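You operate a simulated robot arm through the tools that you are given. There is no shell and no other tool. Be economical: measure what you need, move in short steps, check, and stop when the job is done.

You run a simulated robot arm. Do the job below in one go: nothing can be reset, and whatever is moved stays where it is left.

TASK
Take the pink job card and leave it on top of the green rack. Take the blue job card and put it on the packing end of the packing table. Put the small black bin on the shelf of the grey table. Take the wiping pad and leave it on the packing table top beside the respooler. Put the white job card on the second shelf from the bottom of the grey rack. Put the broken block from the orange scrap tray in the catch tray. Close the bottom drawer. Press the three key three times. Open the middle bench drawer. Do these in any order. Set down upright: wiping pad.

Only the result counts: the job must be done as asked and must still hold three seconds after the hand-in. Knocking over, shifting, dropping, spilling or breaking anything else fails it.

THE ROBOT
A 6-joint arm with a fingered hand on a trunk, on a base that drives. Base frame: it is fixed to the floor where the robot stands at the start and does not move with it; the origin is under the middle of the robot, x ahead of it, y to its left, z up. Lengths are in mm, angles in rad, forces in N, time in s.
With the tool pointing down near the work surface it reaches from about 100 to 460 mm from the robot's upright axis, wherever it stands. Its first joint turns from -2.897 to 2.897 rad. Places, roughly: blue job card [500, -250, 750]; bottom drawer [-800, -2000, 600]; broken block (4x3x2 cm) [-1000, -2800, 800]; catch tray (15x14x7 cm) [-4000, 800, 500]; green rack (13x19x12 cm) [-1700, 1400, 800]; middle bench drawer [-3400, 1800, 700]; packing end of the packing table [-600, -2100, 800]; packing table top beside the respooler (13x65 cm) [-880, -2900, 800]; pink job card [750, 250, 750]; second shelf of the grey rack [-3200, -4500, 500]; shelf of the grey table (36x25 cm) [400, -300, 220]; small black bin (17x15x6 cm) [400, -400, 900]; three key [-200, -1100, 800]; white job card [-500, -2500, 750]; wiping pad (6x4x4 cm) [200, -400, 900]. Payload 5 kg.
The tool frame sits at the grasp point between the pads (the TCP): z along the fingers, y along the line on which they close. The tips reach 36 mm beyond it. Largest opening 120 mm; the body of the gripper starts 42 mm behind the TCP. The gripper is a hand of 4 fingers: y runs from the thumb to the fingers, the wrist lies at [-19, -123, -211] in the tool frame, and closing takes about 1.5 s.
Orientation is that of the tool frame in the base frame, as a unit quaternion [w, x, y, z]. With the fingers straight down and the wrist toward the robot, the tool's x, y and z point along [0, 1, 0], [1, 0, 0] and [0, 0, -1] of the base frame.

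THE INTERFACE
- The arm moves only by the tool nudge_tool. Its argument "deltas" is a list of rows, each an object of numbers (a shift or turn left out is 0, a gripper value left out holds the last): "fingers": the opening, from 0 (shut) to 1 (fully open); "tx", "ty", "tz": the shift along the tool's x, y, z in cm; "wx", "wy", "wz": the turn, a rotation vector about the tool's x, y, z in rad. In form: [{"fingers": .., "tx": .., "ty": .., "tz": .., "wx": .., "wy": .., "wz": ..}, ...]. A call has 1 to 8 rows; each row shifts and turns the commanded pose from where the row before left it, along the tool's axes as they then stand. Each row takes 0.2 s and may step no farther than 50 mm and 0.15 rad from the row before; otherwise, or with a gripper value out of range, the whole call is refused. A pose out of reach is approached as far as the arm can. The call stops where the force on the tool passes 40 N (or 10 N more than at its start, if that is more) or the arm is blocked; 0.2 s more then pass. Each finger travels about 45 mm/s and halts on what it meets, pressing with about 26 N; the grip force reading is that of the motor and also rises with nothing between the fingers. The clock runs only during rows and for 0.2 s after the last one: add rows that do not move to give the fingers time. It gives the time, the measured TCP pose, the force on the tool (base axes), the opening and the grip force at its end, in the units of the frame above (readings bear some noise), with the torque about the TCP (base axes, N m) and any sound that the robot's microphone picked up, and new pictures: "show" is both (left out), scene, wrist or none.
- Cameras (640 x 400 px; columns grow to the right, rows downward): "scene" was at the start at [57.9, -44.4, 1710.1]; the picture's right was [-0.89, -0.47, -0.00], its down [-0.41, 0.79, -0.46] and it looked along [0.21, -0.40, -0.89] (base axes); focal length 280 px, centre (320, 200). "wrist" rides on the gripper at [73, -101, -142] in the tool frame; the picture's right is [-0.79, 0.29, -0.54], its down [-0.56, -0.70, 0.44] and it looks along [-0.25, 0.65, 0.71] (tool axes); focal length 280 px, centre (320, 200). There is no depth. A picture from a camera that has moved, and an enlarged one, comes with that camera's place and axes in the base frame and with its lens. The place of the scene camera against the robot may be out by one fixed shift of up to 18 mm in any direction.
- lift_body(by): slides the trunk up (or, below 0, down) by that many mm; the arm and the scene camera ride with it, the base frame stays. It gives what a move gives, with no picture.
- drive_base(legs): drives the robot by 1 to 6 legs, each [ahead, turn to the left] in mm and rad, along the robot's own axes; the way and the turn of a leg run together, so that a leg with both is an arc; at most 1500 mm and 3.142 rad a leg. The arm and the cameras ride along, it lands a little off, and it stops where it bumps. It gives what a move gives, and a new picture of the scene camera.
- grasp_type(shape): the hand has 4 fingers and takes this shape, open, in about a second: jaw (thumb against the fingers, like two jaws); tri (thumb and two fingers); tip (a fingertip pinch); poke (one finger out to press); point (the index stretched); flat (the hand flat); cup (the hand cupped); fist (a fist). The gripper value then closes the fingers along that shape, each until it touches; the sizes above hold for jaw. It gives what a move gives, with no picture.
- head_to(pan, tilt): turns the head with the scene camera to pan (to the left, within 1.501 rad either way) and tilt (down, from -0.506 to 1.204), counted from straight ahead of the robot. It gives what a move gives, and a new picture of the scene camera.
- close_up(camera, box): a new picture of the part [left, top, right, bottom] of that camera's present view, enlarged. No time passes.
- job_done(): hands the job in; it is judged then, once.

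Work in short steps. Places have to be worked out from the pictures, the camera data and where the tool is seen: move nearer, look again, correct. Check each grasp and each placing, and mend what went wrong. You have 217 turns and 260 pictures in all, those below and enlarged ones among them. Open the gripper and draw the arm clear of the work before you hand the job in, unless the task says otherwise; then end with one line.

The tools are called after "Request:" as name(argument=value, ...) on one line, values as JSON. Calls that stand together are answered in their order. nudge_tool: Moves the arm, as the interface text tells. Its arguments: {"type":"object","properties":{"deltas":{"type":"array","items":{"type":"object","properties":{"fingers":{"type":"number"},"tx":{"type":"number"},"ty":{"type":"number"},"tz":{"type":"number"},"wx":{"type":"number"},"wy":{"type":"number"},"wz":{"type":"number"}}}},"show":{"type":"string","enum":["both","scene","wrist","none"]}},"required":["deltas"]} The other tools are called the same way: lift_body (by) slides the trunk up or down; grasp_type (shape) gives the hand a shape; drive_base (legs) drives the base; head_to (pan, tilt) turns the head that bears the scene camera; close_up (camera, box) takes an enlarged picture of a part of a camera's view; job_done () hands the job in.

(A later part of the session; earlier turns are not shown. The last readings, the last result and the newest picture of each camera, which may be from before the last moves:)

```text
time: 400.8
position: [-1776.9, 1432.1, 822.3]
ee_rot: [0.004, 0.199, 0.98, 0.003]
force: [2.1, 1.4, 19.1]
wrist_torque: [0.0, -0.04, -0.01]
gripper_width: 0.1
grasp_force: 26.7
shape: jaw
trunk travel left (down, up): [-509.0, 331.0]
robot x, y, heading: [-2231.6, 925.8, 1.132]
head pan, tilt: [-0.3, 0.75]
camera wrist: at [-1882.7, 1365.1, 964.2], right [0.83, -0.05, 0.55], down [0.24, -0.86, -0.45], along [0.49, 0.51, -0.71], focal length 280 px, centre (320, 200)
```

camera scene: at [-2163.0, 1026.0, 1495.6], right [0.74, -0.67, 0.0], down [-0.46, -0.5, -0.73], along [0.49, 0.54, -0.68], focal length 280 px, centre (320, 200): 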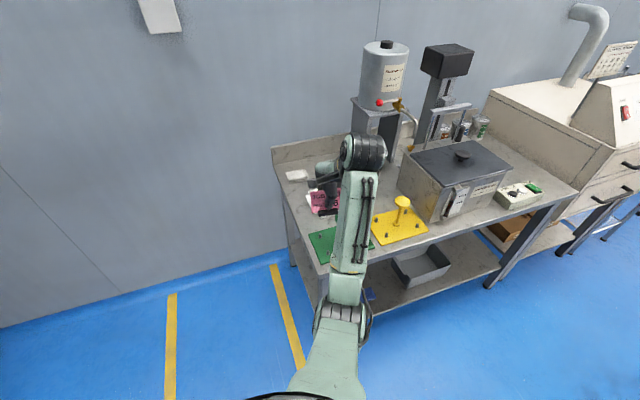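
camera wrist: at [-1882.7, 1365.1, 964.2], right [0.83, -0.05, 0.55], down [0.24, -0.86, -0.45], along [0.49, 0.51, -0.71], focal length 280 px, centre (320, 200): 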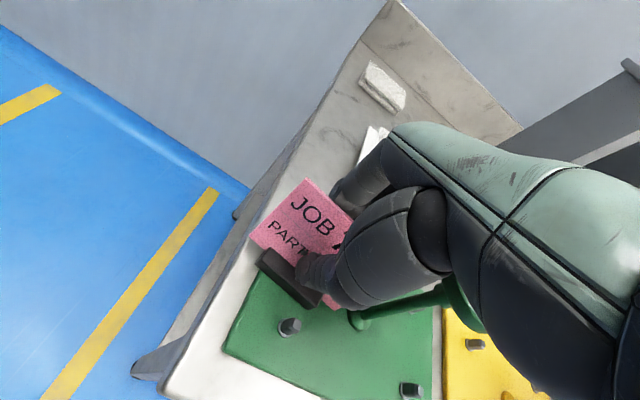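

Contact. The foot's left end is right at the plate edge; lift slightly, shift 8 mm right, set down again and release.

Request:
nudge_tool(deltas=[{"tz": -0.8}, {"tx": -0.8}, {"tz": 0.4}, {"tz": 0.3}, {}], show="none")

Request:
nudge_tool(deltas=[{"fingers": 0.2}, {}, {}, {}], show="wrist")

```text
time: 402.0
position: [-1769.2, 1428.5, 822.4]
ee_rot: [0.003, 0.2, 0.98, 0.002]
force: [0.7, 0.8, 13.8]
wrist_torque: [0.02, 0.04, 0.02]
gripper_width: 0.0
grasp_force: 26.5
shape: jaw
trunk travel left (down, up): [-509.0, 331.0]
robot x, y, heading: [-2229.0, 921.2, 1.135]
head pan, tilt: [-0.3, 0.75]
```

```text
time: 403.0
position: [-1768.8, 1428.3, 820.2]
ee_rot: [0.002, 0.2, 0.98, 0.001]
force: [0.3, 0.4, 0.1]
wrist_torque: [0.0, 0.01, -0.05]
gripper_width: 23.6
grasp_force: 0.0
shape: jaw
trunk travel left (down, up): [-509.0, 331.0]
robot x, y, heading: [-2233.7, 922.2, 1.132]
head pan, tilt: [-0.3, 0.75]
camera wrist: at [-1874.5, 1362.2, 962.5], right [0.84, -0.04, 0.55], down [0.24, -0.86, -0.44], along [0.49, 0.5, -0.71], focal length 280 px, centre (320, 200)
```

wrist: 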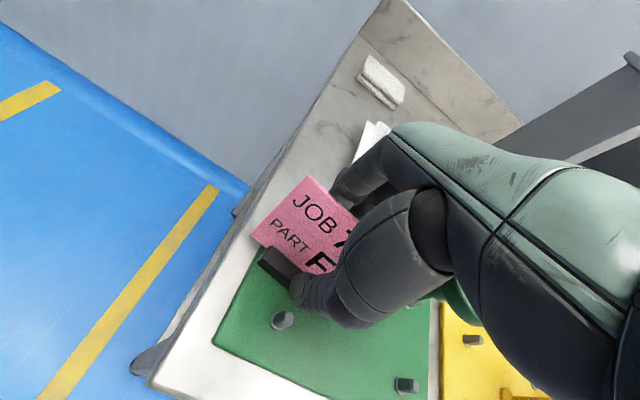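

Request:
nudge_tool(deltas=[{"fingers": 0.32}, {}, {"tz": -1}, {"tz": -2}, {"tz": -4}, {"tz": -4}, {"tz": -3}, {}], show="wrist")

```text
time: 404.8
position: [-1767.9, 1428.5, 961.3]
ee_rot: [0.002, 0.201, 0.98, 0.001]
force: [-0.2, 0.5, 0.2]
wrist_torque: [0.07, -0.01, -0.02]
gripper_width: 38.2
grasp_force: 0.1
shape: jaw
trunk travel left (down, up): [-509.0, 331.0]
robot x, y, heading: [-2229.4, 925.2, 1.128]
head pan, tilt: [-0.3, 0.75]
camera wrist: at [-1874.6, 1361.3, 1103.5], right [0.84, -0.04, 0.55], down [0.24, -0.86, -0.44], along [0.49, 0.5, -0.71], focal length 280 px, centre (320, 200)
```

wrist: 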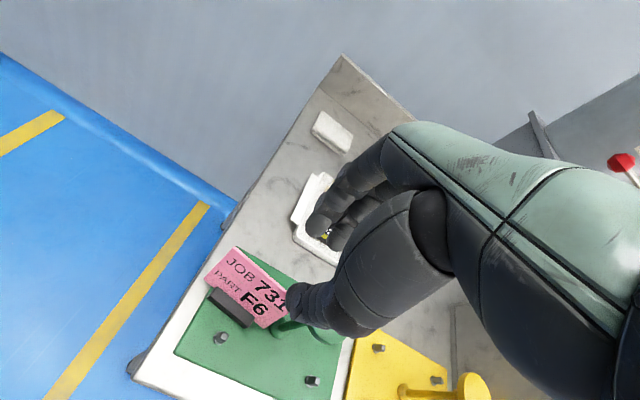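

Pink card stands on the green rack. Back off and drive to the grey table for the blue card.

Request:
drive_base(legs=[[-300, 0], [0, -1.295], [1200, 0], [1139, 0], [0, -0.236]])

Request:
head_to(pan=-0.2, tilt=0.75)

```text
time: 424.2
position: [479.7, -222.8, 960.9]
ee_rot: [0.002, 0.828, 0.56, -0.001]
force: [0.2, -0.1, -0.6]
wrist_torque: [0.02, 0.01, -0.03]
gripper_width: 38.1
grasp_force: 0.1
shape: jaw
trunk travel left (down, up): [-509.0, 331.0]
robot x, y, heading: [-36.9, 226.0, -0.418]
head pan, tilt: [-0.3, 0.75]
camera scene: at [53.5, 171.3, 1495.7], right [-0.66, -0.75, 0.0], down [-0.51, 0.45, -0.73], along [0.55, -0.48, -0.68], focal length 280 px, centre (320, 200)
```

scene: 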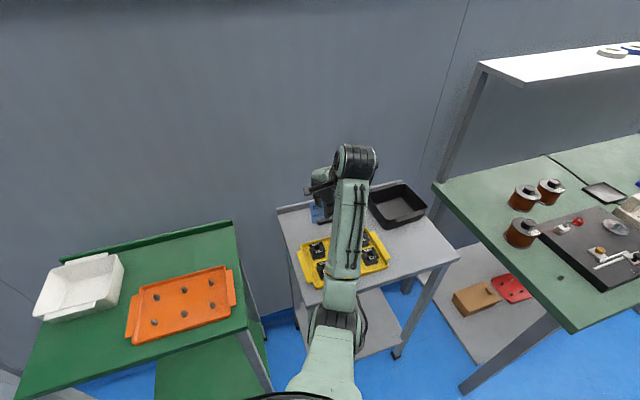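

```text
time: 424.9
position: [478.1, -223.6, 961.2]
ee_rot: [0.002, 0.828, 0.561, 0.0]
force: [0.3, 0.3, -0.4]
wrist_torque: [0.01, 0.03, 0.02]
gripper_width: 38.3
grasp_force: 0.1
shape: jaw
trunk travel left (down, up): [-509.0, 331.0]
robot x, y, heading: [-35.9, 226.3, -0.42]
head pan, tilt: [-0.201, 0.75]
camera scene: at [58.9, 178.1, 1495.7], right [-0.58, -0.82, 0.0], down [-0.56, 0.39, -0.73], along [0.6, -0.42, -0.68], focal length 280 px, centre (320, 200)
```

scene: 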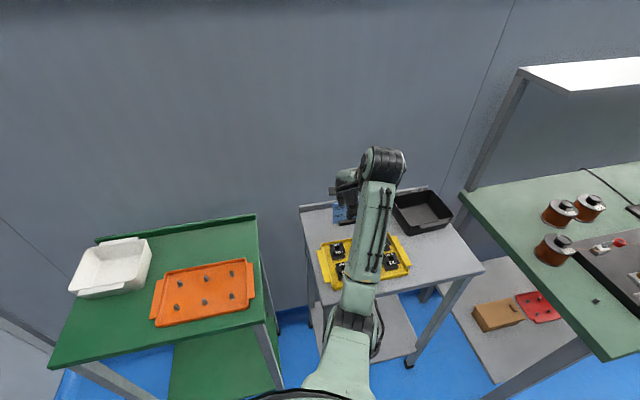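

Request:
nudge_tool(deltas=[{"tz": -2}, {}], show="wrist")

```text
time: 425.5
position: [479.4, -224.1, 980.9]
ee_rot: [0.002, 0.828, 0.56, -0.001]
force: [0.2, -0.4, -0.2]
wrist_torque: [0.0, -0.02, -0.01]
gripper_width: 38.1
grasp_force: 0.1
shape: jaw
trunk travel left (down, up): [-509.0, 331.0]
robot x, y, heading: [-34.2, 225.7, -0.416]
head pan, tilt: [-0.201, 0.75]
camera wrist: at [413.2, -120.4, 1122.7], right [-0.03, -0.84, 0.55], down [-0.86, -0.26, -0.44], along [0.51, -0.48, -0.71], focal length 280 px, centre (320, 200)
```

wrist: 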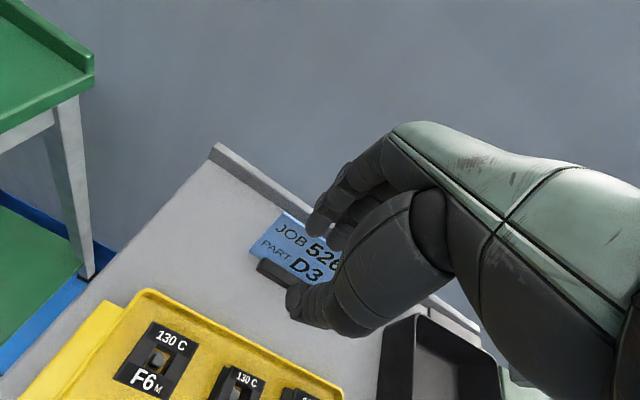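

Blue card's top centre ≈(516,-260). Shift 42 mm in and 19 mm right, then descend to z≈918.

Request:
nudge_tool(deltas=[{"tx": -1.9, "ty": 4.2, "fingers": 0.32}, {"tz": 2}, {}], show="wrist")

```text
time: 426.3
position: [511.7, -257.3, 961.1]
ee_rot: [0.002, 0.828, 0.561, -0.001]
force: [0.3, -0.5, -0.2]
wrist_torque: [-0.01, -0.03, 0.0]
gripper_width: 38.3
grasp_force: 0.0
shape: jaw
trunk travel left (down, up): [-509.0, 331.0]
robot x, y, heading: [-33.1, 227.8, -0.416]
head pan, tilt: [-0.201, 0.75]
camera wrist: at [446.0, -153.9, 1102.5], right [-0.03, -0.84, 0.55], down [-0.86, -0.26, -0.44], along [0.51, -0.48, -0.71], focal length 280 px, centre (320, 200)
```

wrist: 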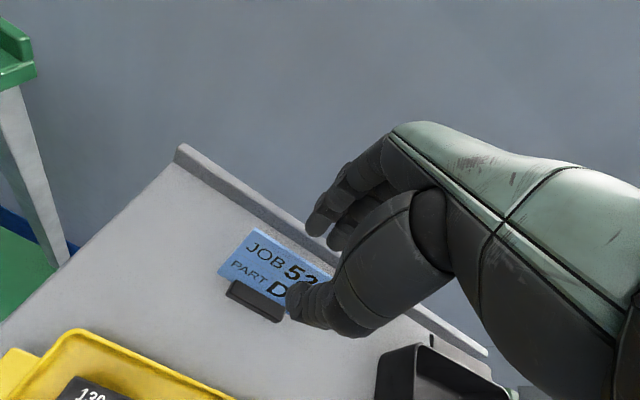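

Same geometry as the pink card. Descend and close.

Request:
nudge_tool(deltas=[{"tz": 1.5}, {"tz": 1.5}, {"tz": 1.4}, {}], show="wrist")

```text
time: 427.3
position: [511.3, -258.5, 917.2]
ee_rot: [0.001, 0.828, 0.561, -0.001]
force: [-0.4, -0.1, -0.2]
wrist_torque: [0.01, 0.0, -0.01]
gripper_width: 38.1
grasp_force: 0.0
shape: jaw
trunk travel left (down, up): [-509.0, 331.0]
robot x, y, heading: [-33.9, 224.6, -0.415]
head pan, tilt: [-0.201, 0.75]
camera wrist: at [445.9, -154.2, 1058.2], right [-0.03, -0.84, 0.55], down [-0.86, -0.26, -0.44], along [0.51, -0.48, -0.71], focal length 280 px, centre (320, 200)
```

wrist: 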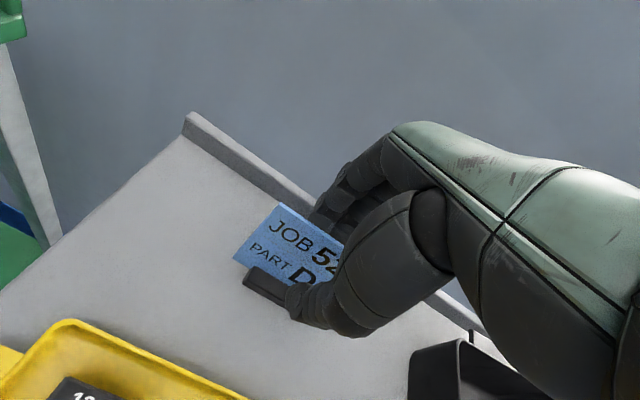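

Request:
nudge_tool(deltas=[{"fingers": 0}, {}, {}, {}, {}, {}, {"tz": -1}, {"tz": -2}], show="none")

Request:
nudge_tool(deltas=[{"tz": -3}, {"tz": -3}, {}], show="wrist")

```text
time: 429.1
position: [512.2, -258.4, 945.8]
ee_rot: [0.002, 0.828, 0.561, 0.0]
force: [0.2, 0.8, -0.8]
wrist_torque: [-0.01, 0.0, 0.01]
gripper_width: 0.0
grasp_force: 26.4
shape: jaw
trunk travel left (down, up): [-509.0, 331.0]
robot x, y, heading: [-34.4, 228.7, -0.417]
head pan, tilt: [-0.201, 0.75]
```

```text
time: 429.9
position: [510.0, -256.7, 1006.9]
ee_rot: [0.002, 0.828, 0.561, 0.0]
force: [0.1, -0.6, -0.6]
wrist_torque: [0.02, 0.01, 0.01]
gripper_width: 0.0
grasp_force: 26.3
shape: jaw
trunk travel left (down, up): [-509.0, 331.0]
robot x, y, heading: [-36.5, 224.2, -0.416]
head pan, tilt: [-0.201, 0.75]
camera wrist: at [443.8, -153.2, 1149.2], right [-0.03, -0.84, 0.55], down [-0.86, -0.26, -0.44], along [0.51, -0.48, -0.71], focal length 280 px, centre (320, 200)
```

wrist: 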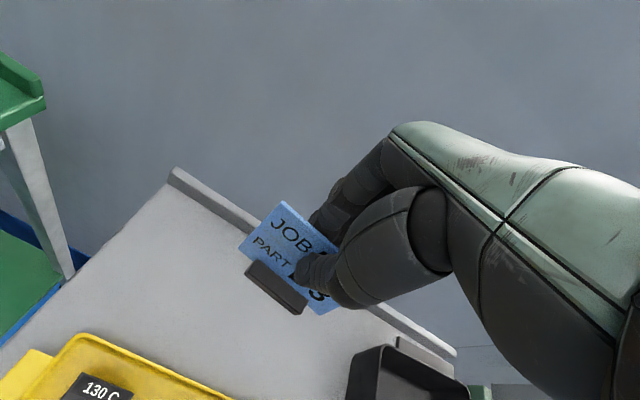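

Blue card held. Drive to the packing end (left end of the packing table).

Request:
drive_base(legs=[[-360, 0], [0, -1.663], [1100, 0], [1021, 0], [0, 1.679]])

Request:
head_to(pan=-0.2, tilt=0.8)

```text
time: 453.2
position: [-966.7, -1952.4, 1006.4]
ee_rot: [0.001, 0.842, 0.54, -0.001]
force: [-0.3, 0.1, -0.8]
wrist_torque: [0.02, 0.04, 0.0]
gripper_width: 0.0
grasp_force: 26.0
shape: jaw
trunk travel left (down, up): [-509.0, 331.0]
robot x, y, heading: [-1487.0, -1441.9, -0.468]
head pan, tilt: [-0.201, 0.75]
camera scene: at [-1394.6, -1495.0, 1495.7], right [-0.62, -0.78, 0.0], down [-0.54, 0.42, -0.73], along [0.57, -0.45, -0.68], focal length 280 px, centre (320, 200)
```

scene: 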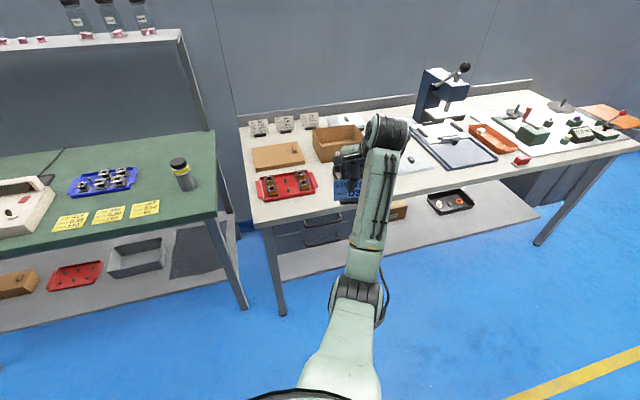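

```text
time: 453.9
position: [-966.0, -1953.1, 1007.2]
ee_rot: [0.001, 0.842, 0.539, -0.001]
force: [0.4, -0.8, -0.9]
wrist_torque: [0.0, 0.0, -0.03]
gripper_width: 0.1
grasp_force: 26.0
shape: jaw
trunk travel left (down, up): [-509.0, 331.0]
robot x, y, heading: [-1484.4, -1442.9, -0.468]
head pan, tilt: [-0.201, 0.799]
camera scene: at [-1396.4, -1493.8, 1491.7], right [-0.62, -0.78, 0.0], down [-0.56, 0.44, -0.7], along [0.55, -0.43, -0.72], focal length 280 px, centre (320, 200)
```

scene: 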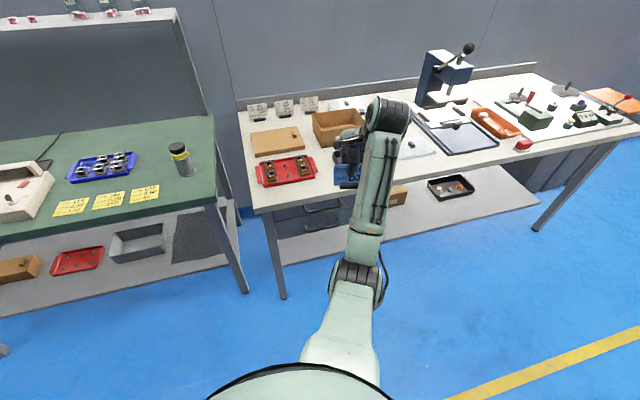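

Request:
drive_base(legs=[[300, 0.03]])

Request:
nudge_tool(deltas=[{}], show="wrist")

```text
time: 456.1
position: [-681.6, -2068.8, 1006.7]
ee_rot: [0.002, 0.834, 0.552, -0.001]
force: [0.2, 0.3, -0.1]
wrist_torque: [0.0, 0.01, -0.01]
gripper_width: 0.0
grasp_force: 25.7
shape: jaw
trunk travel left (down, up): [-509.0, 331.0]
robot x, y, heading: [-1218.9, -1573.3, -0.441]
head pan, tilt: [-0.201, 0.799]
camera scene: at [-1124.9, -1622.7, 1491.6], right [-0.6, -0.8, 0.0], down [-0.58, 0.43, -0.7], along [0.56, -0.42, -0.72], focal length 280 px, centre (320, 200)
```

scene: 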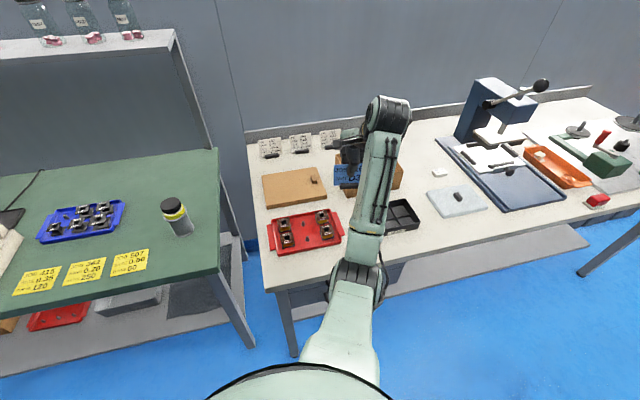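

```text
time: 456.5
position: [-682.9, -2068.9, 1007.4]
ee_rot: [0.002, 0.835, 0.551, -0.001]
force: [-0.5, 0.1, -1.0]
wrist_torque: [0.01, -0.02, 0.02]
gripper_width: 0.0
grasp_force: 26.0
shape: jaw
trunk travel left (down, up): [-509.0, 331.0]
robot x, y, heading: [-1214.9, -1572.2, -0.441]
head pan, tilt: [-0.201, 0.799]
camera wrist: at [-746.6, -1963.6, 1149.1], right [-0.05, -0.84, 0.55], down [-0.86, -0.24, -0.44], along [0.5, -0.49, -0.71], focal length 280 px, centre (320, 200)
```

wrist: 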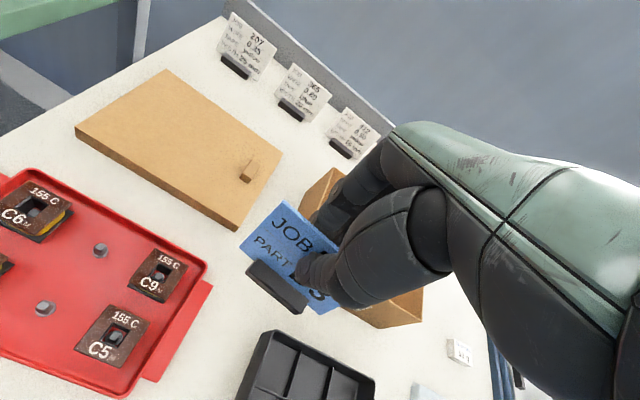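

Free white patch confirmed between lid, box and trays. Move 39 mm in and descend partway.

Request:
nudge_tool(deltas=[{"tx": 0.3, "ty": 3.9}, {"tz": 4}, {"tz": 4}, {"tz": 2}, {}], show="wrist")

```text
time: 457.7
position: [-645.7, -2081.9, 905.4]
ee_rot: [0.001, 0.834, 0.551, -0.002]
force: [0.5, -0.9, -0.9]
wrist_torque: [-0.01, 0.03, -0.01]
gripper_width: 0.1
grasp_force: 26.0
shape: jaw
trunk travel left (down, up): [-509.0, 331.0]
robot x, y, heading: [-1216.7, -1574.7, -0.443]
head pan, tilt: [-0.201, 0.799]
camera wrist: at [-709.1, -1976.7, 1047.4], right [-0.05, -0.84, 0.55], down [-0.86, -0.24, -0.44], along [0.5, -0.49, -0.71], focal length 280 px, centre (320, 200)
```

wrist: 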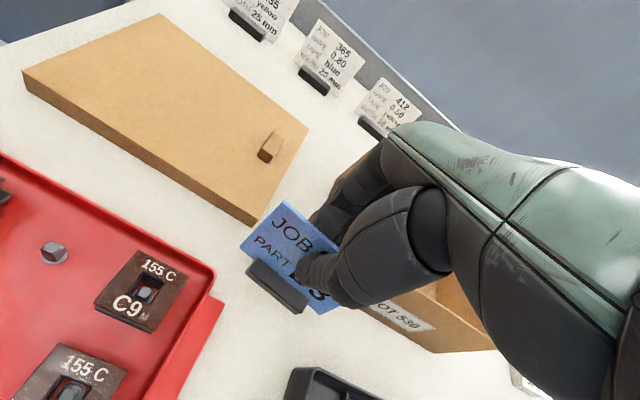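

Request:
nudge_tool(deltas=[{"tz": 1}, {"tz": 0.5}, {"tz": 0.4}, {"tz": 0.3}, {"tz": 0.3}, {"tz": 0.3}, {}], show="wrist")

```text
time: 459.3
position: [-645.8, -2083.3, 879.3]
ee_rot: [0.002, 0.834, 0.552, -0.001]
force: [-0.1, -0.1, 0.3]
wrist_torque: [0.0, 0.0, -0.01]
gripper_width: 0.2
grasp_force: 25.8
shape: jaw
trunk travel left (down, up): [-509.0, 331.0]
robot x, y, heading: [-1214.8, -1572.6, -0.439]
head pan, tilt: [-0.201, 0.799]
camera wrist: at [-709.0, -1977.8, 1021.0], right [-0.04, -0.84, 0.55], down [-0.86, -0.24, -0.44], along [0.5, -0.49, -0.71], focal length 280 px, centre (320, 200)
```

wrist: 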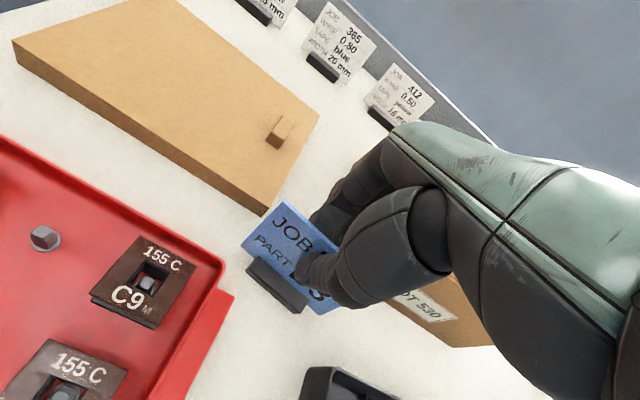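

Request:
nudge_tool(deltas=[{"tz": 0.3}, {"tz": 0.3}, {"tz": 0.3}, {"tz": 0.3}, {"tz": 0.3}, {"tz": 0.3}, {}], show="none")

```text
time: 460.5
position: [-644.5, -2084.2, 874.4]
ee_rot: [0.011, 0.834, 0.551, 0.003]
force: [-5.1, 3.8, 21.3]
wrist_torque: [0.24, 0.31, -0.05]
gripper_width: 0.1
grasp_force: 26.0
shape: jaw
trunk travel left (down, up): [-509.0, 331.0]
robot x, y, heading: [-1214.3, -1569.8, -0.439]
head pan, tilt: [-0.201, 0.799]
stopped in row 6: the force on the tool passed its limit at 41 N (the readings are from after the stop); the commanded pose is now the measured one
```

Contact. Ease 3 mm, open, and rise.

Request:
nudge_tool(deltas=[{"tz": -0.3}, {"fingers": 0.2}, {}, {}, {}], show="wrist")

```text
time: 461.7
position: [-643.6, -2082.8, 872.2]
ee_rot: [0.007, 0.834, 0.552, 0.0]
force: [0.2, -0.1, -0.1]
wrist_torque: [0.02, -0.05, 0.0]
gripper_width: 24.0
grasp_force: 0.1
shape: jaw
trunk travel left (down, up): [-509.0, 331.0]
robot x, y, heading: [-1219.4, -1572.3, -0.441]
head pan, tilt: [-0.201, 0.799]
camera wrist: at [-708.9, -1977.6, 1012.7], right [-0.05, -0.83, 0.55], down [-0.86, -0.24, -0.45], along [0.51, -0.5, -0.7], focal length 280 px, centre (320, 200)
```

wrist: 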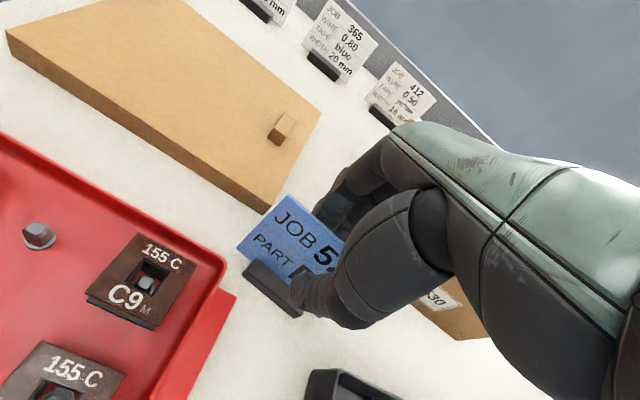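

Request:
nudge_tool(deltas=[{"fingers": 0.28}, {}, {"tz": -1}, {"tz": -2}, {"tz": -4}, {"tz": -4}, {"tz": -3}, {}], show="wrist")

```text
time: 463.5
position: [-646.9, -2081.5, 1011.9]
ee_rot: [0.007, 0.835, 0.55, 0.001]
force: [0.0, -0.8, 0.6]
wrist_torque: [0.02, -0.03, 0.01]
gripper_width: 33.2
grasp_force: 0.1
shape: jaw
trunk travel left (down, up): [-509.0, 331.0]
robot x, y, heading: [-1214.2, -1571.0, -0.438]
head pan, tilt: [-0.201, 0.799]
camera wrist: at [-711.2, -1976.0, 1152.8], right [-0.05, -0.83, 0.55], down [-0.86, -0.24, -0.45], along [0.51, -0.5, -0.7], focal length 280 px, centre (320, 200)
```

wrist: 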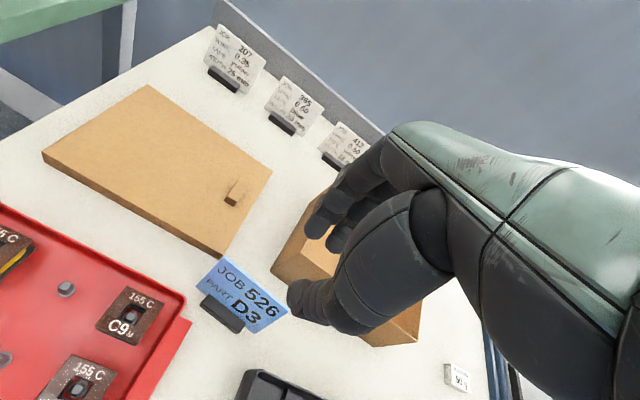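

Blue card stands in place. Now to the green bench for the three key: back off, shift left, and look.

Request:
drive_base(legs=[[-250, 0], [0, 1.519], [1082, 0], [0, -1.479]])

Request:
head_to(pan=-0.35, tilt=0.8)

```text
time: 479.8
position: [-328.3, -973.3, 1011.6]
ee_rot: [0.006, 0.815, 0.579, 0.001]
force: [0.2, -0.4, -0.1]
wrist_torque: [0.01, 0.01, 0.01]
gripper_width: 33.2
grasp_force: 0.1
shape: jaw
trunk travel left (down, up): [-509.0, 331.0]
robot x, y, heading: [-929.3, -506.8, -0.366]
head pan, tilt: [-0.201, 0.799]
camera scene: at [-836.4, -547.4, 1491.7], right [-0.54, -0.84, 0.0], down [-0.6, 0.39, -0.7], along [0.59, -0.38, -0.72], focal length 280 px, centre (320, 200)
```

scene: 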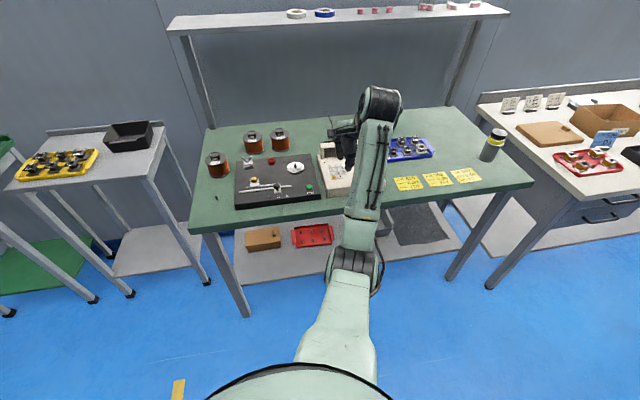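

```text
time: 480.5
position: [-327.9, -974.4, 1012.6]
ee_rot: [0.007, 0.815, 0.579, 0.001]
force: [-0.5, 0.3, 0.2]
wrist_torque: [-0.04, 0.01, -0.01]
gripper_width: 33.3
grasp_force: 0.0
shape: jaw
trunk travel left (down, up): [-509.0, 331.0]
robot x, y, heading: [-931.2, -503.5, -0.374]
head pan, tilt: [-0.351, 0.799]
camera scene: at [-843.5, -556.9, 1491.7], right [-0.66, -0.75, 0.0], down [-0.54, 0.47, -0.7], along [0.52, -0.46, -0.72], focal length 280 px, centre (320, 200)
```

scene: 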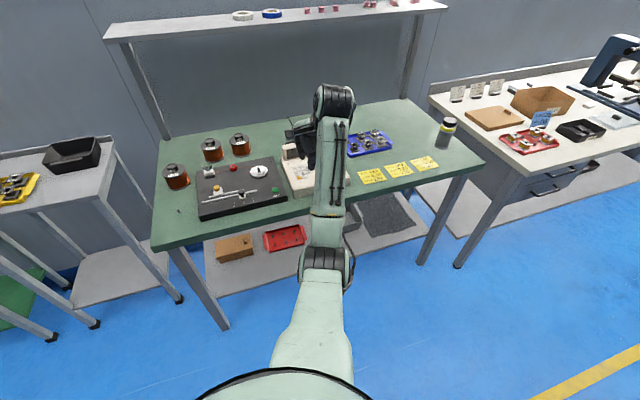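

Request:
nudge_tool(deltas=[{}], show="wrist")

Request:
close_up(camera="scene", box=[190, 120, 350, 220])

```text
time: 480.9
position: [-328.3, -973.7, 1012.3]
ee_rot: [0.006, 0.816, 0.578, 0.001]
force: [0.3, 0.3, -0.3]
wrist_torque: [0.01, -0.01, 0.0]
gripper_width: 33.3
grasp_force: 0.1
shape: jaw
trunk travel left (down, up): [-509.0, 331.0]
robot x, y, heading: [-932.0, -504.8, -0.37]
head pan, tilt: [-0.351, 0.799]
camera wrist: at [-400.0, -872.2, 1152.6], right [0.01, -0.83, 0.55], down [-0.84, -0.3, -0.45], along [0.54, -0.46, -0.7], focal length 280 px, centre (320, 200)
```

wrist: 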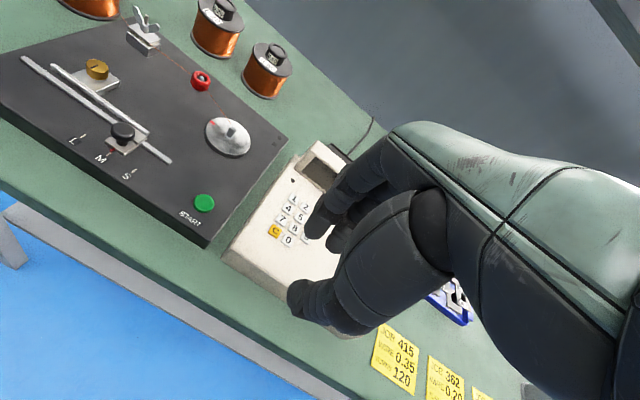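

```text
4.00 times, centred on (270, 170) of scene
camera zoom: at [-843.6, -557.0, 1491.7], right [-0.66, -0.75, 0.0], down [-0.54, 0.47, -0.7], along [0.52, -0.46, -0.72], focal length 1120 px, centre (520, 320)
```

zoom: 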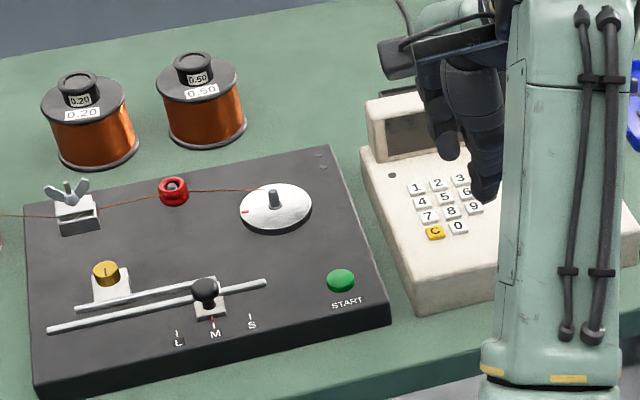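

The cream terminal has a phone-style keypad; key 3 is top right. I set the poke shape and shift the hand to see both finger and keys.

Request:
grasp_type(shape="poke")

Request:
nudge_tool(deltas=[{"ty": -3}, {"ty": -3}, {"tx": -4}, {"tx": -3}, {}], show="wrist")

Request:
close_up(camera="wrist", box=[180, 100, 420, 400])

```text
time: 481.8
position: [-329.5, -974.0, 1011.3]
ee_rot: [0.007, 0.816, 0.578, 0.001]
force: [-0.7, -0.2, -0.4]
wrist_torque: [0.03, -0.02, -0.01]
gripper_width: 0.3
grasp_force: 0.0
shape: poke
trunk travel left (down, up): [-509.0, 331.0]
robot x, y, heading: [-930.3, -502.1, -0.369]
head pan, tilt: [-0.351, 0.799]
```

```text
time: 483.0
position: [-407.8, -1020.4, 1015.7]
ee_rot: [0.008, 0.816, 0.578, 0.0]
force: [0.2, 0.1, -0.3]
wrist_torque: [0.0, -0.02, 0.02]
gripper_width: 0.3
grasp_force: 0.1
shape: poke
trunk travel left (down, up): [-509.0, 331.0]
robot x, y, heading: [-932.7, -502.1, -0.376]
head pan, tilt: [-0.351, 0.799]
camera wrist: at [-480.4, -918.2, 1155.4], right [0.01, -0.83, 0.55], down [-0.84, -0.3, -0.45], along [0.54, -0.46, -0.7], focal length 280 px, centre (320, 200)
```

wrist: 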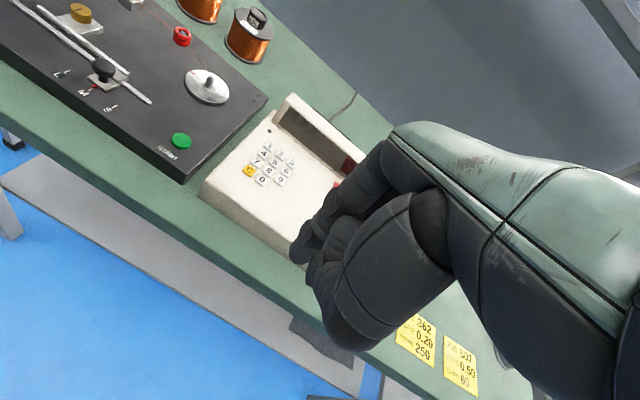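

```text
1.33 times, centred on (300, 250) of wrist
camera zoom: at [-480.4, -918.2, 1155.4], right [0.01, -0.83, 0.55], down [-0.84, -0.3, -0.45], along [0.54, -0.46, -0.7], focal length 374 px, centre (347, 133)
```

zoom: 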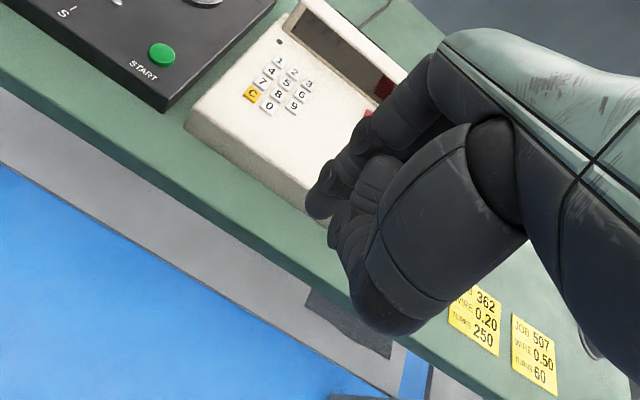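

The index is extended with its tip near tool [10,0,36]. Key 3 is roughly at (-175,-1075). Move the finger toward it and re-look from closer.

Request:
nudge_tool(deltas=[{"ty": 4.5, "tx": 0.3}, {"ty": 4.5, "tx": 0.3}, {"ty": 4.5, "tx": 0.3}, {"ty": 4.5, "tx": 0.3}, {"tz": 4}, {"tz": 3}, {}], show="wrist")

Request:
close_up(camera="wrist", box=[200, 120, 400, 320])

```text
time: 484.6
position: [-232.6, -1067.6, 944.5]
ee_rot: [0.007, 0.816, 0.579, 0.0]
force: [-0.8, -0.5, -0.5]
wrist_torque: [0.01, -0.01, 0.01]
gripper_width: 0.0
grasp_force: 0.1
shape: poke
trunk travel left (down, up): [-509.0, 331.0]
robot x, y, heading: [-927.5, -504.9, -0.368]
head pan, tilt: [-0.351, 0.799]
camera wrist: at [-305.2, -966.1, 1084.7], right [0.01, -0.83, 0.55], down [-0.84, -0.3, -0.45], along [0.54, -0.46, -0.7], focal length 280 px, centre (320, 200)
```

wrist: 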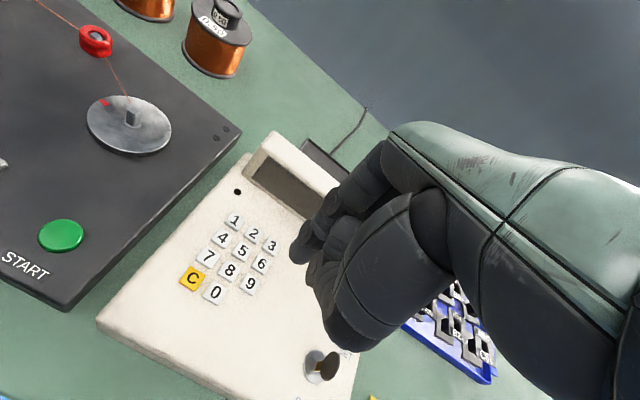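

```text
2.00 times, centred on (300, 220) of wrist
camera zoom: at [-305.2, -966.1, 1084.7], right [0.01, -0.83, 0.55], down [-0.84, -0.3, -0.45], along [0.54, -0.46, -0.7], focal length 561 px, centre (360, 160)
```

zoom: 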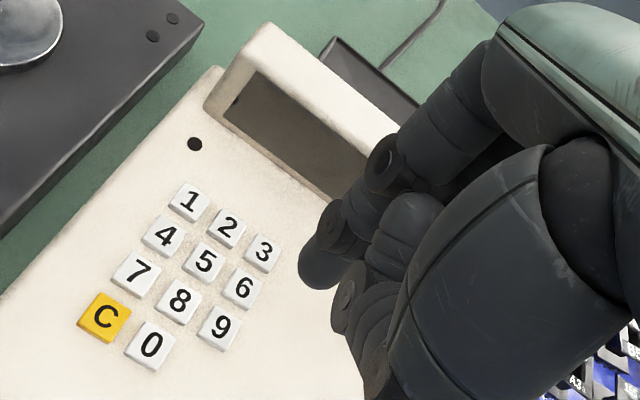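

Key 3 triangulates to (-198,-1064,852). Move above it and lower partway.

Request:
nudge_tool(deltas=[{"ty": 3.1, "tx": 0.5}, {"tz": 2}, {"tz": 1.2}, {}], show="wrist")

Request:
close_up(camera="wrist", box=[220, 160, 380, 320])

```text
time: 485.6
position: [-201.8, -1074.1, 911.3]
ee_rot: [0.006, 0.816, 0.578, 0.001]
force: [0.2, -0.4, 0.4]
wrist_torque: [-0.02, 0.0, 0.0]
gripper_width: 0.1
grasp_force: 0.1
shape: poke
trunk travel left (down, up): [-509.0, 331.0]
robot x, y, heading: [-933.1, -505.2, -0.37]
head pan, tilt: [-0.351, 0.799]
camera wrist: at [-274.6, -972.3, 1052.2], right [0.01, -0.83, 0.55], down [-0.84, -0.3, -0.45], along [0.54, -0.46, -0.7], focal length 280 px, centre (320, 200)
```

wrist: 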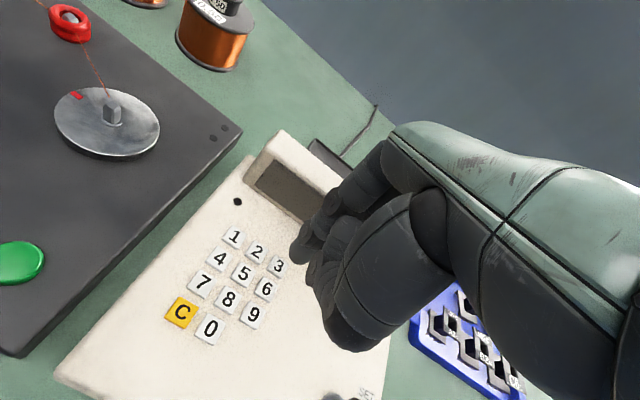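

```text
2.50 times, centred on (300, 240) of wrist
camera zoom: at [-274.6, -972.3, 1052.2], right [0.01, -0.83, 0.55], down [-0.84, -0.3, -0.45], along [0.54, -0.46, -0.7], focal length 701 px, centre (370, 100)
```

zoom: 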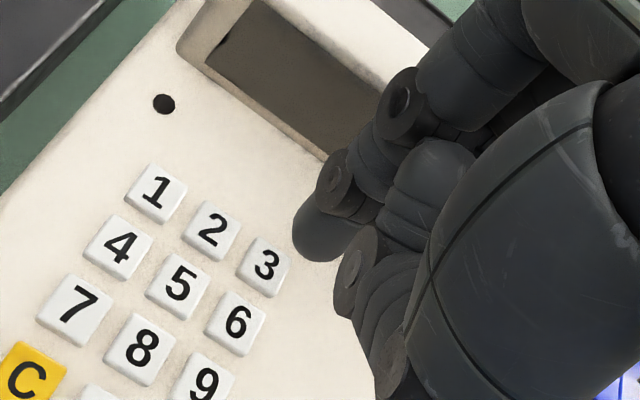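

The fingertip sits above key 3. Lower 15 mm and check before pressing.

Request:
nudge_tool(deltas=[{"tz": 0.8}, {"tz": 0.5}, {}], show="wrist")

Request:
close_up(camera="wrist", box=[240, 200, 360, 310])

```text
time: 486.4
position: [-201.8, -1074.4, 899.4]
ee_rot: [0.008, 0.816, 0.578, 0.001]
force: [0.2, 0.2, 0.7]
wrist_torque: [-0.02, 0.01, 0.01]
gripper_width: 0.0
grasp_force: 0.0
shape: poke
trunk travel left (down, up): [-509.0, 331.0]
robot x, y, heading: [-925.7, -507.3, -0.369]
head pan, tilt: [-0.351, 0.799]
camera wrist: at [-274.1, -973.5, 1038.8], right [0.01, -0.83, 0.55], down [-0.84, -0.3, -0.45], along [0.54, -0.46, -0.7], focal length 280 px, centre (320, 200)
```

wrist: 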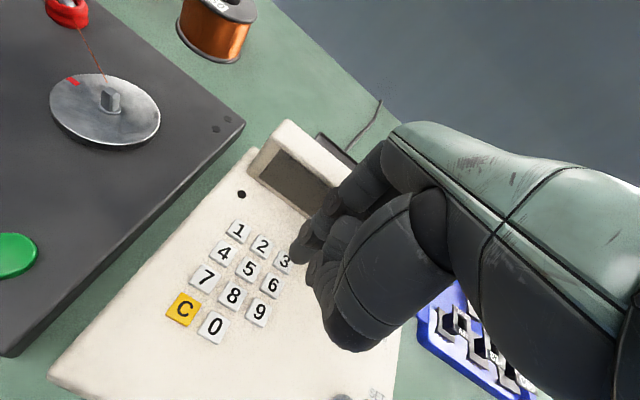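

```text
3.64 times, centred on (300, 255) of wrist
camera zoom: at [-274.1, -973.5, 1038.8], right [0.01, -0.83, 0.55], down [-0.84, -0.3, -0.45], along [0.54, -0.46, -0.7], focal length 1020 px, centre (393, 0)
```

zoom: 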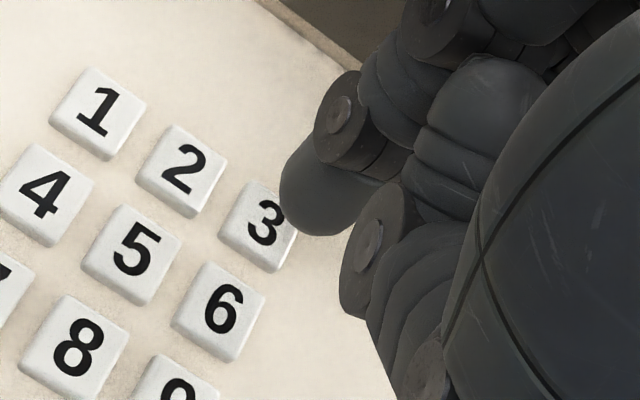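

Alignment is good. Press down in small steps and watch for force or a beep.

Request:
nudge_tool(deltas=[{"tz": 0.3}, {"tz": 0.3}, {"tz": 0.2}, {}], show="none")

```text
time: 487.4
position: [-202.6, -1074.3, 890.5]
ee_rot: [0.007, 0.816, 0.578, 0.001]
force: [-1.1, -0.2, 0.7]
wrist_torque: [-0.02, 0.0, -0.01]
gripper_width: 0.2
grasp_force: 0.0
shape: poke
trunk travel left (down, up): [-509.0, 331.0]
robot x, y, heading: [-930.0, -507.4, -0.372]
head pan, tilt: [-0.351, 0.799]
```

Request:
nudge_tool(deltas=[{"tz": 0.2}, {"tz": 0.2}, {}], show="wrist")

Request:
close_up(camera="wrist", box=[240, 200, 360, 310])

```text
time: 488.2
position: [-203.6, -1075.2, 886.9]
ee_rot: [0.007, 0.816, 0.578, 0.001]
force: [0.2, 0.5, -0.1]
wrist_torque: [0.01, 0.0, 0.01]
gripper_width: 0.0
grasp_force: 0.0
shape: poke
trunk travel left (down, up): [-509.0, 331.0]
robot x, y, heading: [-930.7, -502.9, -0.373]
head pan, tilt: [-0.351, 0.799]
camera wrist: at [-274.6, -973.1, 1027.4], right [0.01, -0.83, 0.55], down [-0.84, -0.3, -0.45], along [0.54, -0.46, -0.7], focal length 280 px, centre (320, 200)
```

wrist: 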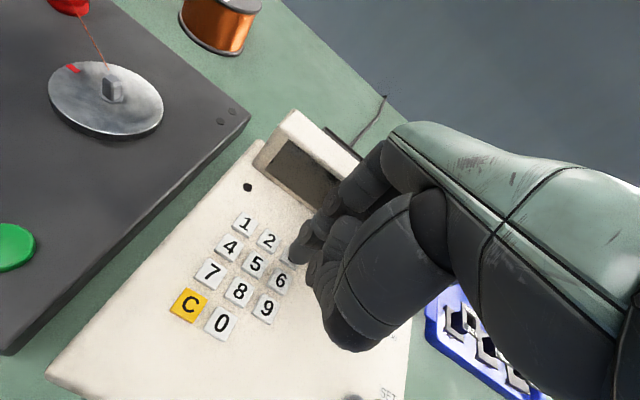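

```text
3.64 times, centred on (300, 255) of wrist
camera zoom: at [-274.6, -973.1, 1027.4], right [0.01, -0.83, 0.55], down [-0.84, -0.3, -0.45], along [0.54, -0.46, -0.7], focal length 1020 px, centre (393, 0)
```

zoom: 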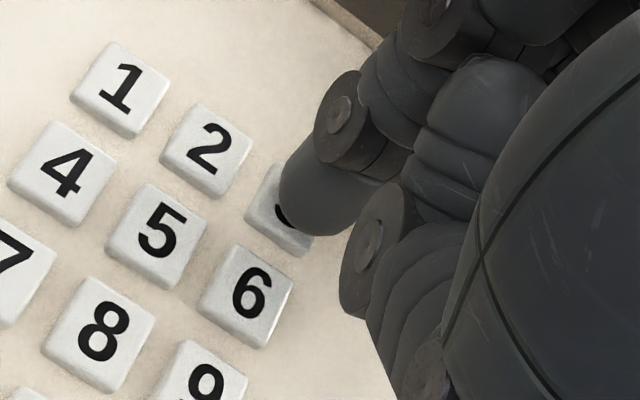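

Request:
nudge_tool(deltas=[{"tz": 0.2}, {"tz": 0.15}, {}], show="none")

```text
time: 489.0
position: [-205.4, -1073.4, 884.6]
ee_rot: [0.008, 0.816, 0.578, 0.0]
force: [1.0, -1.1, 4.4]
wrist_torque: [0.0, -0.07, 0.01]
gripper_width: 0.2
grasp_force: 0.1
shape: poke
trunk travel left (down, up): [-509.0, 331.0]
robot x, y, heading: [-933.5, -503.5, -0.371]
head pan, tilt: [-0.351, 0.799]
heard: click
```

A click was heard: first press. Lift clear fully, then press again.

Request:
nudge_tool(deltas=[{"tz": -0.5}, {"tz": -0.5}, {}, {}], show="wrist")

Request:
close_up(camera="wrist", box=[230, 100, 370, 310])

```text
time: 490.0
position: [-202.8, -1076.4, 892.8]
ee_rot: [0.007, 0.815, 0.579, 0.001]
force: [-0.2, -0.3, 0.2]
wrist_torque: [0.04, 0.02, -0.02]
gripper_width: 0.0
grasp_force: 0.2
shape: poke
trunk travel left (down, up): [-509.0, 331.0]
robot x, y, heading: [-929.5, -505.3, -0.369]
head pan, tilt: [-0.351, 0.799]
camera wrist: at [-274.5, -973.4, 1033.8], right [0.01, -0.83, 0.55], down [-0.84, -0.3, -0.45], along [0.54, -0.46, -0.7], focal length 280 px, centre (320, 200)
```

wrist: 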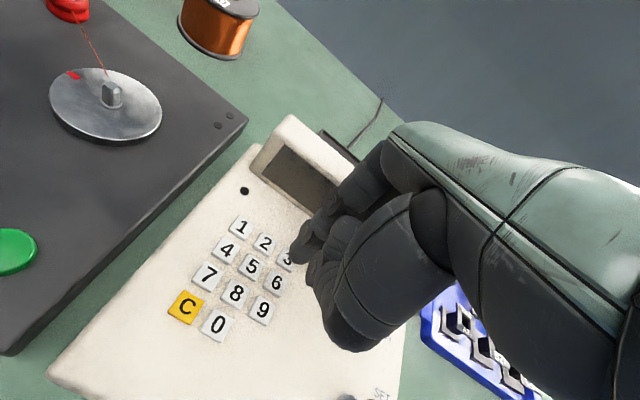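

```text
1.90 times, centred on (300, 205) of wrist
camera zoom: at [-274.5, -973.4, 1033.8], right [0.01, -0.83, 0.55], down [-0.84, -0.3, -0.45], along [0.54, -0.46, -0.7], focal length 534 px, centre (358, 190)
```

zoom: 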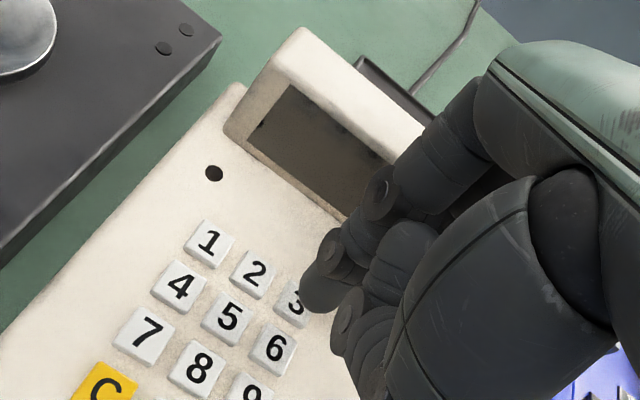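

Request:
nudge_tool(deltas=[{"tz": 0.5}, {"tz": 0.3}, {"tz": 0.2}, {}], show="none")

```text
time: 491.0
position: [-204.7, -1072.9, 884.6]
ee_rot: [0.009, 0.816, 0.579, 0.001]
force: [1.8, -0.6, 4.7]
wrist_torque: [0.01, -0.12, 0.0]
gripper_width: 0.2
grasp_force: 0.0
shape: poke
trunk travel left (down, up): [-509.0, 331.0]
robot x, y, heading: [-930.2, -506.7, -0.375]
head pan, tilt: [-0.351, 0.799]
heard: click
```

Second click. Release and press a third time.

Request:
nudge_tool(deltas=[{"tz": -0.5}, {"tz": -0.5}, {}, {}], show="none")

Request:
nudge_tool(deltas=[{"tz": 0.5}, {"tz": 0.3}, {"tz": 0.2}, {}], show="none")

```text
time: 492.0
position: [-203.8, -1074.8, 893.1]
ee_rot: [0.008, 0.816, 0.578, 0.001]
force: [-0.3, -0.5, 0.0]
wrist_torque: [-0.05, -0.02, 0.02]
gripper_width: 0.0
grasp_force: 0.1
shape: poke
trunk travel left (down, up): [-509.0, 331.0]
robot x, y, heading: [-928.8, -508.3, -0.368]
head pan, tilt: [-0.351, 0.799]
```

```text
time: 493.0
position: [-203.0, -1075.2, 883.9]
ee_rot: [0.008, 0.816, 0.578, 0.001]
force: [0.6, -0.8, 2.7]
wrist_torque: [-0.05, 0.0, -0.01]
gripper_width: 0.0
grasp_force: 0.1
shape: poke
trunk travel left (down, up): [-509.0, 331.0]
robot x, y, heading: [-933.3, -503.0, -0.377]
head pan, tilt: [-0.351, 0.799]
heard: click
```

Third click. Raise the hand clear and check the display.

Request:
nudge_tool(deltas=[{"tz": -1}, {"tz": -4}, {"tz": -4}, {"tz": -3}, {"ty": -4}, {"ty": -4}, {"ty": -4}, {}], show="wrist")

Request:
close_up(camera="wrist", box=[220, 80, 380, 220])

```text
time: 494.8
position: [-229.2, -1110.9, 1000.1]
ee_rot: [0.007, 0.815, 0.58, 0.0]
force: [0.5, -0.1, 0.8]
wrist_torque: [-0.03, -0.01, 0.03]
gripper_width: 0.0
grasp_force: 0.1
shape: poke
out of reach, approached as far as the arm can: row 2, 3, 5, 6, 7
trunk travel left (down, up): [-509.0, 331.0]
robot x, y, heading: [-932.4, -505.5, -0.372]
head pan, tilt: [-0.351, 0.799]
camera wrist: at [-300.4, -1010.3, 1141.2], right [0.01, -0.83, 0.55], down [-0.84, -0.3, -0.45], along [0.54, -0.46, -0.71], focal length 280 px, centre (320, 200)
```

wrist: 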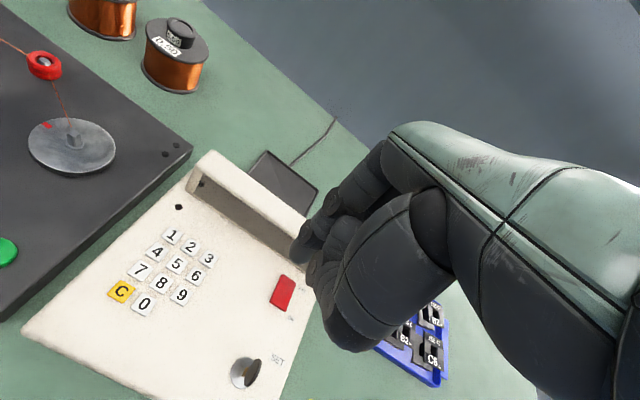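

```text
2.86 times, centred on (300, 150) of wrist
camera zoom: at [-300.4, -1010.3, 1141.2], right [0.01, -0.83, 0.55], down [-0.84, -0.3, -0.45], along [0.54, -0.46, -0.71], focal length 801 px, centre (377, 343)
```

zoom: 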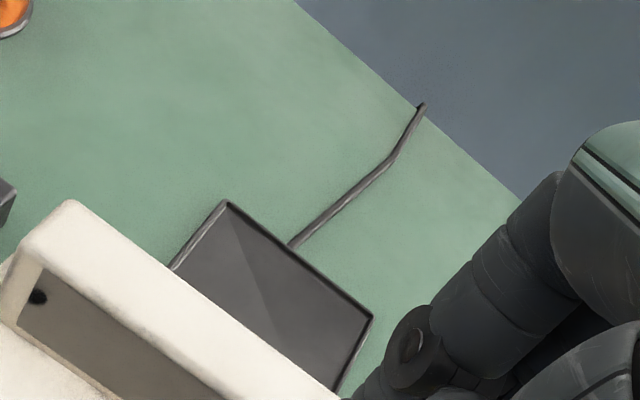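

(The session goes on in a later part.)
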